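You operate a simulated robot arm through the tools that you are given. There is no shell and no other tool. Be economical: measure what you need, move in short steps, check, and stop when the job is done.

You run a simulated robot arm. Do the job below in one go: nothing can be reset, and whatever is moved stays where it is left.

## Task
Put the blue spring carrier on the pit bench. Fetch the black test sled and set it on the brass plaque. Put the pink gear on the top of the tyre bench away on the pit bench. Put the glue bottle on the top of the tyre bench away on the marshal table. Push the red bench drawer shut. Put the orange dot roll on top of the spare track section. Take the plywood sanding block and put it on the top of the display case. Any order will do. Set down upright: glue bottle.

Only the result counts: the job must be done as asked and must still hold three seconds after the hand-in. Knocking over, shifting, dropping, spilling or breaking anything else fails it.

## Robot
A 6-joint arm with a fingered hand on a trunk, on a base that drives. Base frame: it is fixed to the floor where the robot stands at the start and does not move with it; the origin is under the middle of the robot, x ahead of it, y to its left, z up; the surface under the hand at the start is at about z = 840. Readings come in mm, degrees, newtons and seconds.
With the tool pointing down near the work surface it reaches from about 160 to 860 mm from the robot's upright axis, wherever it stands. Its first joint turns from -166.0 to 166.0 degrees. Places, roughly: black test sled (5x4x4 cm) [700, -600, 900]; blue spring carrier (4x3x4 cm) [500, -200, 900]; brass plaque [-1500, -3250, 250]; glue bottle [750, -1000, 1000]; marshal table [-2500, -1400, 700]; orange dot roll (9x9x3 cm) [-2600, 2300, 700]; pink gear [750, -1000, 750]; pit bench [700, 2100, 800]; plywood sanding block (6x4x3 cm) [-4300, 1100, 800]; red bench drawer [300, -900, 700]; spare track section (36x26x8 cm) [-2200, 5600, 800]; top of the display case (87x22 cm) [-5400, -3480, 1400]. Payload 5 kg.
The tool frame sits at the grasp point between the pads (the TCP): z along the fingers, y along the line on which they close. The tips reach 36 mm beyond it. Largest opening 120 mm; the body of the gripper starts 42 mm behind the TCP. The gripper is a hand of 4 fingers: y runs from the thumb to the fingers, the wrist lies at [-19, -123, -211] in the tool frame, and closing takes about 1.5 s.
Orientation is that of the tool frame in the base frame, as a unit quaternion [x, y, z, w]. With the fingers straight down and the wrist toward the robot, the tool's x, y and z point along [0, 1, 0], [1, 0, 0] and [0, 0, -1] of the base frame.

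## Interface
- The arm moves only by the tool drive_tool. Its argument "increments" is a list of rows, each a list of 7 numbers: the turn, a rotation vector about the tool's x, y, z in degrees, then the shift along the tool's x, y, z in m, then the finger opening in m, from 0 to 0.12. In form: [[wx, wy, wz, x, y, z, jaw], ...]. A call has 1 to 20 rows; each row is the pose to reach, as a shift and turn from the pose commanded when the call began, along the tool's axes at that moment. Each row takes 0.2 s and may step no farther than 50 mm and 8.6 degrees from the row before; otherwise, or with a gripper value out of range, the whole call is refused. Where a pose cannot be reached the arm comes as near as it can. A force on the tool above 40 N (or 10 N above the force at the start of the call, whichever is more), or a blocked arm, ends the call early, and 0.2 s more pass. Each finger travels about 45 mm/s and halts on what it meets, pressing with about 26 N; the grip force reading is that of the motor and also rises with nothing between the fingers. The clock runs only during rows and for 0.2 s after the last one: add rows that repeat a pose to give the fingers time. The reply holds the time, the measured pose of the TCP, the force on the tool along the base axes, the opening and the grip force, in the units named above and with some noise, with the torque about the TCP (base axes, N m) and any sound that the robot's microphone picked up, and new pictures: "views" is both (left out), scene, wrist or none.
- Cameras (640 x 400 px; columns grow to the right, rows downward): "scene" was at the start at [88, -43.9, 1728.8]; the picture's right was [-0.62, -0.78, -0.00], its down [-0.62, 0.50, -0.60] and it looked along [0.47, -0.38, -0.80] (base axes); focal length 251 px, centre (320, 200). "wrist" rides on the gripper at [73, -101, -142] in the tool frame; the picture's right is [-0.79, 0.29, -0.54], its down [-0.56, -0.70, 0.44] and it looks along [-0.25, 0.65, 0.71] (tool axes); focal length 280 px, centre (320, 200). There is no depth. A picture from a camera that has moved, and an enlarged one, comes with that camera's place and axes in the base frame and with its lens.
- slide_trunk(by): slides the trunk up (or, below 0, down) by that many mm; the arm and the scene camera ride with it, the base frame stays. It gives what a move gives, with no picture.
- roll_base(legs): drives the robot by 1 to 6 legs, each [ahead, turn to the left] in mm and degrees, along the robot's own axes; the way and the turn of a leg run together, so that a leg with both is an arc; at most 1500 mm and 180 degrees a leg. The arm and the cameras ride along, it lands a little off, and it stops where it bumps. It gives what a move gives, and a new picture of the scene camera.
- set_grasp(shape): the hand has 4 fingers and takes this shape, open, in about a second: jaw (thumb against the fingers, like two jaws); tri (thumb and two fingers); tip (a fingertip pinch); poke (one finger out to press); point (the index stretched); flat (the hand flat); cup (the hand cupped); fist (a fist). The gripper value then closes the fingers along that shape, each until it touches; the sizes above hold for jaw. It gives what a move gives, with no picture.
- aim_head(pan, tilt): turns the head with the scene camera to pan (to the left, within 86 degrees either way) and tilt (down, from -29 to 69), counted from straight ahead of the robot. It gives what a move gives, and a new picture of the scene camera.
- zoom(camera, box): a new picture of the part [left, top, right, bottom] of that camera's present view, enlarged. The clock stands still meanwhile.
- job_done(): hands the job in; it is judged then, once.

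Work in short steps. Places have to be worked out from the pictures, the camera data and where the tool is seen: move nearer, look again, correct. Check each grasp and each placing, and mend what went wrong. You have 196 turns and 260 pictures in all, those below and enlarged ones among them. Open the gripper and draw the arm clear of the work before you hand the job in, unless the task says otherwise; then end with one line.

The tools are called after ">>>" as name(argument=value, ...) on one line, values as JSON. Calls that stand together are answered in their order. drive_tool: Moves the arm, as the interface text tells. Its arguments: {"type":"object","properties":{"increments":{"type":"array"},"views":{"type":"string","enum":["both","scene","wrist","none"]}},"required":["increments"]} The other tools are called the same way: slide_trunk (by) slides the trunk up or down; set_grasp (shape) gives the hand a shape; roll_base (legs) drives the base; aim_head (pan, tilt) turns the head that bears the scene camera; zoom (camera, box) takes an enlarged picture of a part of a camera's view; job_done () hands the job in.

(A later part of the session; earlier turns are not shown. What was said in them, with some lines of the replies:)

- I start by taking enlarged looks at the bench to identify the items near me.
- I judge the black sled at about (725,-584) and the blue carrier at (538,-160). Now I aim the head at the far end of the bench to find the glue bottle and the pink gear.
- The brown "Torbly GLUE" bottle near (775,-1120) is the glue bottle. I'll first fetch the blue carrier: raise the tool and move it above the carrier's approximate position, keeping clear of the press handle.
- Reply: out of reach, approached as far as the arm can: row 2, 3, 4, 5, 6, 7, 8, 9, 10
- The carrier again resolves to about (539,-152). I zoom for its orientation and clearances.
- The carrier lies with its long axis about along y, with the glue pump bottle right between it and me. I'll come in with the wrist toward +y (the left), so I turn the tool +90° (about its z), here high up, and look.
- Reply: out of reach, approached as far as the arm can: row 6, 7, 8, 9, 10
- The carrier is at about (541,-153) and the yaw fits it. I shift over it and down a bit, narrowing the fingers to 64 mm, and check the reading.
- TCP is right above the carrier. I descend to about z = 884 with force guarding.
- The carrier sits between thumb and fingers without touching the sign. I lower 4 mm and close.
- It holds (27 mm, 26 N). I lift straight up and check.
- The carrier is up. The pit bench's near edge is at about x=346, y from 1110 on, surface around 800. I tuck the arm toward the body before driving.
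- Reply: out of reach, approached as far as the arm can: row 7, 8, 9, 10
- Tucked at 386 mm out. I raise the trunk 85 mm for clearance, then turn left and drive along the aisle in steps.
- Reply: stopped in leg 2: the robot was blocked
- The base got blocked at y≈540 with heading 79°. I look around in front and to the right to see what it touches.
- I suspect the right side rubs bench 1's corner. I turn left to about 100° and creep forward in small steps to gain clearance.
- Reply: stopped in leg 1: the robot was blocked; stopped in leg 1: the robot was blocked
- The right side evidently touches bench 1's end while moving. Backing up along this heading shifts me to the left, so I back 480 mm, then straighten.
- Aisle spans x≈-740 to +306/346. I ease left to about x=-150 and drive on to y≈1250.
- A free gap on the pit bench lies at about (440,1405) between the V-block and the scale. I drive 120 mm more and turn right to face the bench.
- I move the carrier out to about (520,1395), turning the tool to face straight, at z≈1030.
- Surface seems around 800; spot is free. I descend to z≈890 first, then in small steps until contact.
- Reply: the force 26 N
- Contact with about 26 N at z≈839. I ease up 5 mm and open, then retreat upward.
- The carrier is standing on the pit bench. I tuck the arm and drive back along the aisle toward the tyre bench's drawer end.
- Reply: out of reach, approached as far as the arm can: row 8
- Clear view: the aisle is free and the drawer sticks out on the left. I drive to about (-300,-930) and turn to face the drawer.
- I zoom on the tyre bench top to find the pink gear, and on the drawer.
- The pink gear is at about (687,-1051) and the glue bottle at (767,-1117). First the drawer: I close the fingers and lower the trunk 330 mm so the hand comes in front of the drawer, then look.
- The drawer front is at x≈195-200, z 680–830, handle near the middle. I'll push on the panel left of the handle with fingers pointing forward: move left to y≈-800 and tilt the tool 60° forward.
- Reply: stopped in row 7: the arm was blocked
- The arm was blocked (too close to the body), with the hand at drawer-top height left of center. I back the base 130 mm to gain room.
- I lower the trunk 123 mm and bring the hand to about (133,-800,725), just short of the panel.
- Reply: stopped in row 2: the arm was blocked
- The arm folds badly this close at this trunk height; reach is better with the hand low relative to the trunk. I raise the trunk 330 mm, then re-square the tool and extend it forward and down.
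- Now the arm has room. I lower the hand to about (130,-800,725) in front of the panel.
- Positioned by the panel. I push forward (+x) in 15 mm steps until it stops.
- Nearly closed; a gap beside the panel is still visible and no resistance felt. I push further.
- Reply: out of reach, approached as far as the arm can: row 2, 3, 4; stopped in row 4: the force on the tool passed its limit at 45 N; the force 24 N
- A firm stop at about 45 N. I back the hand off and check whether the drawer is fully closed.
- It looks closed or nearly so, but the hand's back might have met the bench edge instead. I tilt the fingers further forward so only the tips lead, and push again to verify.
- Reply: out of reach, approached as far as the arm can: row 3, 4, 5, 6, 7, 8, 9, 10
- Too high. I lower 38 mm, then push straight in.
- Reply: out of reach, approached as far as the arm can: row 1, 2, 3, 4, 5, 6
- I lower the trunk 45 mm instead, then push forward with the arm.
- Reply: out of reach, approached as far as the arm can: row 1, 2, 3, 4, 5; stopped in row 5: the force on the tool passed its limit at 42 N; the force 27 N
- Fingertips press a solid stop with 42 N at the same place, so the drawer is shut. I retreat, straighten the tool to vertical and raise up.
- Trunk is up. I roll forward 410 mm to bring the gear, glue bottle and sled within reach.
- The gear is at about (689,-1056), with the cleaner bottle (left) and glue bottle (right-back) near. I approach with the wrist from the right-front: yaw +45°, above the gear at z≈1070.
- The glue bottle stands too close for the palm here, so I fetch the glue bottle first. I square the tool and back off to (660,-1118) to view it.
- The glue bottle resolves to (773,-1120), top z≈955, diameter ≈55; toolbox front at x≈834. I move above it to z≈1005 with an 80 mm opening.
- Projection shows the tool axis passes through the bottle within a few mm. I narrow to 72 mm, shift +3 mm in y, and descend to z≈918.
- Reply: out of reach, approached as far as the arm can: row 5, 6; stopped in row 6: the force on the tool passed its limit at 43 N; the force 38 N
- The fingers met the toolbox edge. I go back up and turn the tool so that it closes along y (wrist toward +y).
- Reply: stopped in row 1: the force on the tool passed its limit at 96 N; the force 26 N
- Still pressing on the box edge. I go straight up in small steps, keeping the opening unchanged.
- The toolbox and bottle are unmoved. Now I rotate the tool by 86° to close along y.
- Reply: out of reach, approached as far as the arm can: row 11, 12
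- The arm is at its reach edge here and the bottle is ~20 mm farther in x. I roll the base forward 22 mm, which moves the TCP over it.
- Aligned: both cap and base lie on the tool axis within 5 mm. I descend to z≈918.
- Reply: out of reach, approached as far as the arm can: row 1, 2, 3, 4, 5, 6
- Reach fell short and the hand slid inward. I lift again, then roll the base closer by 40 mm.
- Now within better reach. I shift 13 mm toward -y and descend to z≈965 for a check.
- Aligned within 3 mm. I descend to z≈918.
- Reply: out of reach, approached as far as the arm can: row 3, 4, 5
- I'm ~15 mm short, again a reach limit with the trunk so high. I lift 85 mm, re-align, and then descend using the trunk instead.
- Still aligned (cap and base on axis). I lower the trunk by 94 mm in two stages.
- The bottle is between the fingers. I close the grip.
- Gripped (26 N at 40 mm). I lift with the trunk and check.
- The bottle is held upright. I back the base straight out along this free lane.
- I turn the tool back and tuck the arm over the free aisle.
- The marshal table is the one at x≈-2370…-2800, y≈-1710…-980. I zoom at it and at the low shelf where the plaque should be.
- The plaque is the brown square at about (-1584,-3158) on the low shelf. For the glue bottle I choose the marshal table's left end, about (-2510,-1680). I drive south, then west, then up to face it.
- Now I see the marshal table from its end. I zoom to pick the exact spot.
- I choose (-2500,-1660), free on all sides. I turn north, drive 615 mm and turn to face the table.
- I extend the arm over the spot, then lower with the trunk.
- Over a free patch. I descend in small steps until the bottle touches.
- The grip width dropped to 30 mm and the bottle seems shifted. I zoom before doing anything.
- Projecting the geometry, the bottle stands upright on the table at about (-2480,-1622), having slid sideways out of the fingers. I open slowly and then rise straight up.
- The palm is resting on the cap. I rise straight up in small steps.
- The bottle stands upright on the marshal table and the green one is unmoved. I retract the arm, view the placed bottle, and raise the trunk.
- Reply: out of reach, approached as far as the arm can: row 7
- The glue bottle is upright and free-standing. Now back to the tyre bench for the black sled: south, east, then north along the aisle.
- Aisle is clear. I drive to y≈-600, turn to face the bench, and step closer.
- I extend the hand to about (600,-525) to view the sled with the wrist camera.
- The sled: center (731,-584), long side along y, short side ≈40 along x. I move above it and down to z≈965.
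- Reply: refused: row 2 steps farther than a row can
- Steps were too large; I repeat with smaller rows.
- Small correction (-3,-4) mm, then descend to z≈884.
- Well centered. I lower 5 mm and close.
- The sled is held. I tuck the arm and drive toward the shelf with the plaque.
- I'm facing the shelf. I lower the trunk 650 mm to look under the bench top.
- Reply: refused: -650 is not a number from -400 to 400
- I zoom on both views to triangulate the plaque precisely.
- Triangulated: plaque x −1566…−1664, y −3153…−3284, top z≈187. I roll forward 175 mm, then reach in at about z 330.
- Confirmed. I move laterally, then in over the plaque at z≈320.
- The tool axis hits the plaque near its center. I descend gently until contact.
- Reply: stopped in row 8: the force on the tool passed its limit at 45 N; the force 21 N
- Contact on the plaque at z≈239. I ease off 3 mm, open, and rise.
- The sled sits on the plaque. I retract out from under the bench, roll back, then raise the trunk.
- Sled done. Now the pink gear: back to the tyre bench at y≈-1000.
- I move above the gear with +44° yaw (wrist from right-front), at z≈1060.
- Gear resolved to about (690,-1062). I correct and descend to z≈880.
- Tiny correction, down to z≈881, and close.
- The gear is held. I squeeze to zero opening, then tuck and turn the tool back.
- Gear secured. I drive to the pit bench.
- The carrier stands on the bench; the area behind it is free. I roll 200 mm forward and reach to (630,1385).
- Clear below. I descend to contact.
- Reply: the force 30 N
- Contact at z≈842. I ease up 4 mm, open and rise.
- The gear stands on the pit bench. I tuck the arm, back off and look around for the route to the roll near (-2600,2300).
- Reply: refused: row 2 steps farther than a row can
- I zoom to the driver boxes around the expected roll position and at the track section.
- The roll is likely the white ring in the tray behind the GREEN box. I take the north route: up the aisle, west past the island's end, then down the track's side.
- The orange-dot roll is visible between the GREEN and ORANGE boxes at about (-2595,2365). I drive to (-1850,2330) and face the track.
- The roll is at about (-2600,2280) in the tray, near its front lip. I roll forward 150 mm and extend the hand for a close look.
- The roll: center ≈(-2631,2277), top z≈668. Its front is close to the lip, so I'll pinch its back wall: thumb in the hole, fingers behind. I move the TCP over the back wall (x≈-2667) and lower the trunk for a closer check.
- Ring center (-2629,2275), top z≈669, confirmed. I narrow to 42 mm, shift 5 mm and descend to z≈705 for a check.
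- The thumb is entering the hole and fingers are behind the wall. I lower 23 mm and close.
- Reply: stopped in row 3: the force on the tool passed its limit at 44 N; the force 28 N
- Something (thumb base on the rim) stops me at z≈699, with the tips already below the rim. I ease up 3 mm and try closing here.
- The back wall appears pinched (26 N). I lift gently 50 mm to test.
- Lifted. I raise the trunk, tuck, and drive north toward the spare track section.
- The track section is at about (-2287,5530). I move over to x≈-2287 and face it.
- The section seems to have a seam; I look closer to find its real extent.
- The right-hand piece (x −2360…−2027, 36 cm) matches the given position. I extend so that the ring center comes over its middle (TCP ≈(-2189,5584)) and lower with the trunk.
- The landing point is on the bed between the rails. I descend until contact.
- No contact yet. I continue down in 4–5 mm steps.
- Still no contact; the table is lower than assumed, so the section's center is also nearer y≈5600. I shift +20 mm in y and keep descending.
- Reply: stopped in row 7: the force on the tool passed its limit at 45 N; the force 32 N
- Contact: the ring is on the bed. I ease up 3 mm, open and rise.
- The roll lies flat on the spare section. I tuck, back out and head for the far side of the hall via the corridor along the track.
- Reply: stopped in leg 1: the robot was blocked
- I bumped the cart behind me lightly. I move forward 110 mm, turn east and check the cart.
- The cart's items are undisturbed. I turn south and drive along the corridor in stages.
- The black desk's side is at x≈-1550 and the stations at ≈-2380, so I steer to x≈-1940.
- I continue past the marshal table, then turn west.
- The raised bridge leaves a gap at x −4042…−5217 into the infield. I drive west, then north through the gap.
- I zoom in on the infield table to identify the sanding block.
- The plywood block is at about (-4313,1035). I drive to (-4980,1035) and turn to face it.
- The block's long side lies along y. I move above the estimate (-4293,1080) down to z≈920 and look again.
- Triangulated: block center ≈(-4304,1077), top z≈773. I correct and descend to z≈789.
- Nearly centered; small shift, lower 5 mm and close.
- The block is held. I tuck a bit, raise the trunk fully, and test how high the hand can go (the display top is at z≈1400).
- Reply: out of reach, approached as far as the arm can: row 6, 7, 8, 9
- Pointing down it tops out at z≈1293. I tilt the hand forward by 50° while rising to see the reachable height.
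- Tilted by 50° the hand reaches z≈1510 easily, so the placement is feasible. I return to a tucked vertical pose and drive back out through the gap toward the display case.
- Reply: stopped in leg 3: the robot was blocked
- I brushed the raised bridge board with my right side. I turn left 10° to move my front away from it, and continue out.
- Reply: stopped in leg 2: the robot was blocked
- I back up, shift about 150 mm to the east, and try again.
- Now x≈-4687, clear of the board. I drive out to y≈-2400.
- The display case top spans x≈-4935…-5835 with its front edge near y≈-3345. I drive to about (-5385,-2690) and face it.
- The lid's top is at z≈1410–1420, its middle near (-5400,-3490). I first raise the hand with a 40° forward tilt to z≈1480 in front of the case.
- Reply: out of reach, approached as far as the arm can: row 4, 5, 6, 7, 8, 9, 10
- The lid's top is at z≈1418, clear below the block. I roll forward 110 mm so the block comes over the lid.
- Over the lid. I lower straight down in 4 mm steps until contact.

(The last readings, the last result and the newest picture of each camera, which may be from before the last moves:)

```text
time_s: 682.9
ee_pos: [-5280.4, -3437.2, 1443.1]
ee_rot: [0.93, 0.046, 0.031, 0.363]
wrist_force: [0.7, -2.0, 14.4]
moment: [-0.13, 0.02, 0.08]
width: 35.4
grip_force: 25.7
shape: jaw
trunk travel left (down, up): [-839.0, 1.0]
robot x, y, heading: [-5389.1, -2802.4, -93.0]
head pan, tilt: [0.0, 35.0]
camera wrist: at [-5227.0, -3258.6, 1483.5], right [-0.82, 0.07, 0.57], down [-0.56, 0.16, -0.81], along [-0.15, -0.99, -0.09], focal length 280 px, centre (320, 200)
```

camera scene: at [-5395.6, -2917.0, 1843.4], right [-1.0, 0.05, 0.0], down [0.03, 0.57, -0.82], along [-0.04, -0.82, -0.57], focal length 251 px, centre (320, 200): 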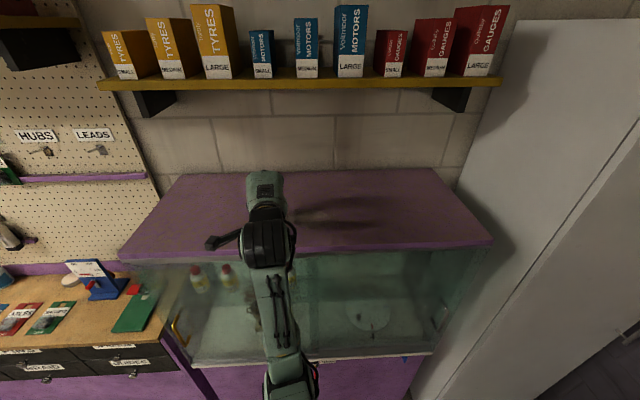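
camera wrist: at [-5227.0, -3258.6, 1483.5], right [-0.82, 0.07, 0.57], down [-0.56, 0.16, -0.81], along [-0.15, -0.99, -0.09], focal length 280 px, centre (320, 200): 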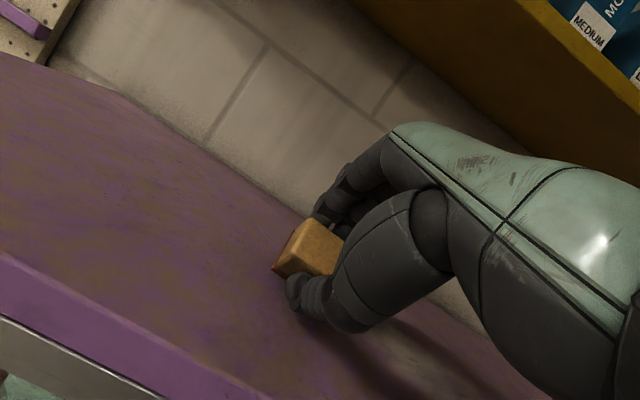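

Contact. I open slightly while easing up, then withdraw along the finger axis so the block settles on the lid.

>>> drive_tool(increments=[[0, 0, 0, 0, 0.002, -0.001, 0.04], [0, 0, 0, 0, 0.004, -0.002, 0.05], [0, 0, 0, 0, 0.005, -0.003, 0.058], [0, 0, 0, 0, 0.005, -0.003, 0.058], [0, 0, 0, 0, 0.005, -0.012, 0.058], [0, 0, 0, 0, 0.005, -0.025, 0.06], [0, 0, 0, 0, 0.005, -0.045, 0.06], [0, 0, 0, 0, 0.005, -0.07, 0.06]])

>>> zoom(camera="wrist", box=[180, 180, 420, 330])

```text
time_s: 684.7
ee_pos: [-5285.1, -3398.8, 1496.8]
ee_rot: [0.931, 0.045, 0.029, 0.36]
wrist_force: [1.1, 0.6, -0.2]
moment: [-0.02, -0.03, 0.04]
width: 59.8
grip_force: 0.1
shape: jaw
out of reach, approached as far as the arm can: row 8
trunk travel left (down, up): [-839.0, 1.0]
robot x, y, heading: [-5390.8, -2801.7, -92.7]
head pan, tilt: [0.0, 35.0]
camera scene: at [-5395.4, -2917.0, 1843.3], right [-1.0, 0.05, 0.0], down [0.03, 0.57, -0.82], along [-0.04, -0.82, -0.57], focal length 251 px, centre (320, 200)
camera wrist: at [-5232.1, -3221.3, 1537.0], right [-0.81, 0.07, 0.58], down [-0.56, 0.16, -0.81], along [-0.15, -0.98, -0.09], focal length 280 px, centre (320, 200)
```

scene: 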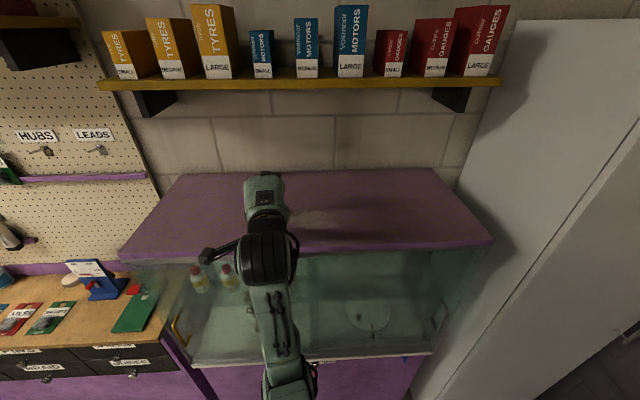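
wrist: 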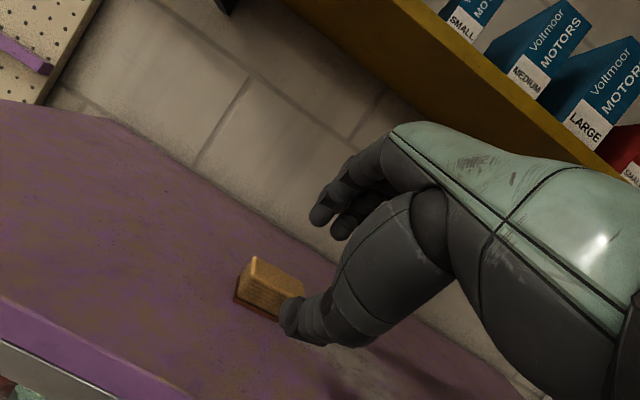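

```text
2.67 times, centred on (300, 255) of wrist
camera zoom: at [-5232.1, -3221.3, 1537.0], right [-0.81, 0.07, 0.58], down [-0.56, 0.16, -0.81], along [-0.15, -0.98, -0.09], focal length 748 px, centre (373, 53)
```

zoom: 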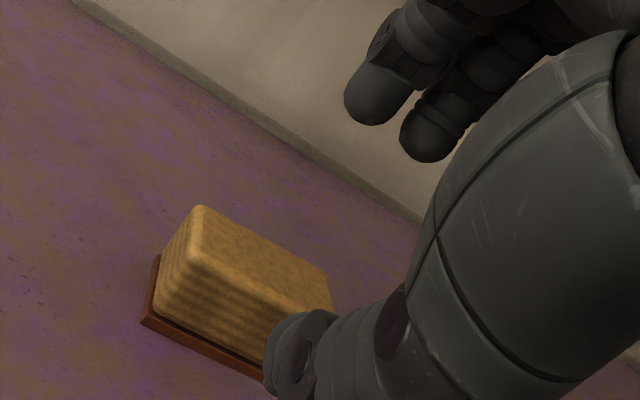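

The block sits flat on the lid. I back the base away, lower the arm, and take a final look.

>>> roll_base(legs=[[-200, 0]])

>>> zoom(camera="scene", box=[160, 120, 480, 320])

>>> drive_tool(increments=[[5, 0, 0, 0, -0.035, 0.009, 0.06], [10, 0, 0, 0, -0.07, 0.018, 0.06], [15, 0, 0, 0, -0.105, 0.028, 0.06], [20, 0, 0, 0, -0.14, 0.037, 0.06], [25, 0, 0, 0, -0.175, 0.046, 0.06], [30, 0, 0, 0, -0.21, 0.055, 0.06], [35, 0, 0, 0, -0.245, 0.064, 0.06], [40, 0, 0, 0, -0.28, 0.074, 0.06]])

```text
time_s: 686.4
ee_pos: [-5274.9, -3199.3, 1496.7]
ee_rot: [0.932, 0.044, 0.03, 0.36]
wrist_force: [-0.1, 0.4, 0.2]
moment: [0.05, -0.01, 0.01]
width: 59.6
grip_force: 0.0
shape: jaw
trunk travel left (down, up): [-839.0, 1.0]
robot x, y, heading: [-5380.1, -2601.2, -93.2]
head pan, tilt: [0.0, 35.0]
camera scene: at [-5385.0, -2717.5, 1843.2], right [-1.0, 0.06, 0.0], down [0.03, 0.57, -0.82], along [-0.05, -0.82, -0.57], focal length 251 px, centre (320, 200)
```

scene: 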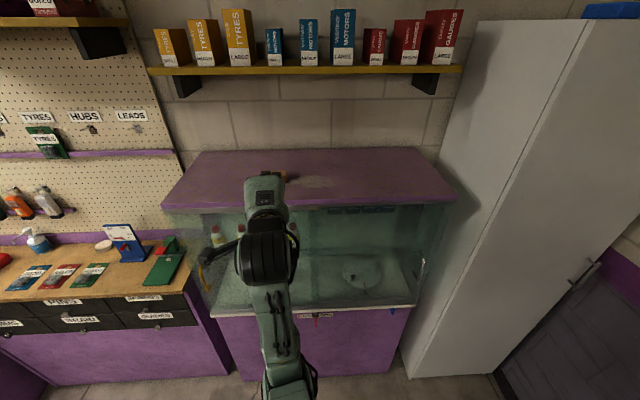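

```text
2.00 times, centred on (320, 220) of scene
camera zoom: at [-5385.0, -2717.5, 1843.2], right [-1.0, 0.06, 0.0], down [0.03, 0.57, -0.82], along [-0.05, -0.82, -0.57], focal length 502 px, centre (320, 160)
```

zoom: 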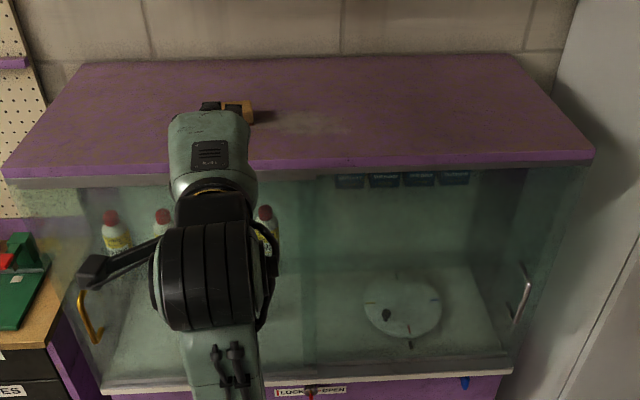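

```text
time_s: 688.2
ee_pos: [-5280.8, -3070.2, 1236.8]
ee_rot: [0.998, 0.051, 0.013, 0.019]
wrist_force: [0.1, -0.9, 0.6]
moment: [0.02, -0.03, -0.01]
width: 59.8
grip_force: 0.1
shape: jaw
out of reach, approached as far as the arm can: row 1, 2, 3, 4, 5, 6, 7, 8
trunk travel left (down, up): [-839.0, 1.0]
robot x, y, heading: [-5379.7, -2601.3, -93.0]
head pan, tilt: [0.0, 35.0]
no pictures are left
```

All placements are checked, the gripper is open and the arm is clear of the work. I hand the job in.

>>> job_done()

```text
The job is handed in.
```

The job is handed in with all seven items done as asked. The glue bottle stands upright on the marshal table, though it slid sideways out of the grip as I set it down. The base touched a cart and the raised bridge board on the way; nothing looked out of place.
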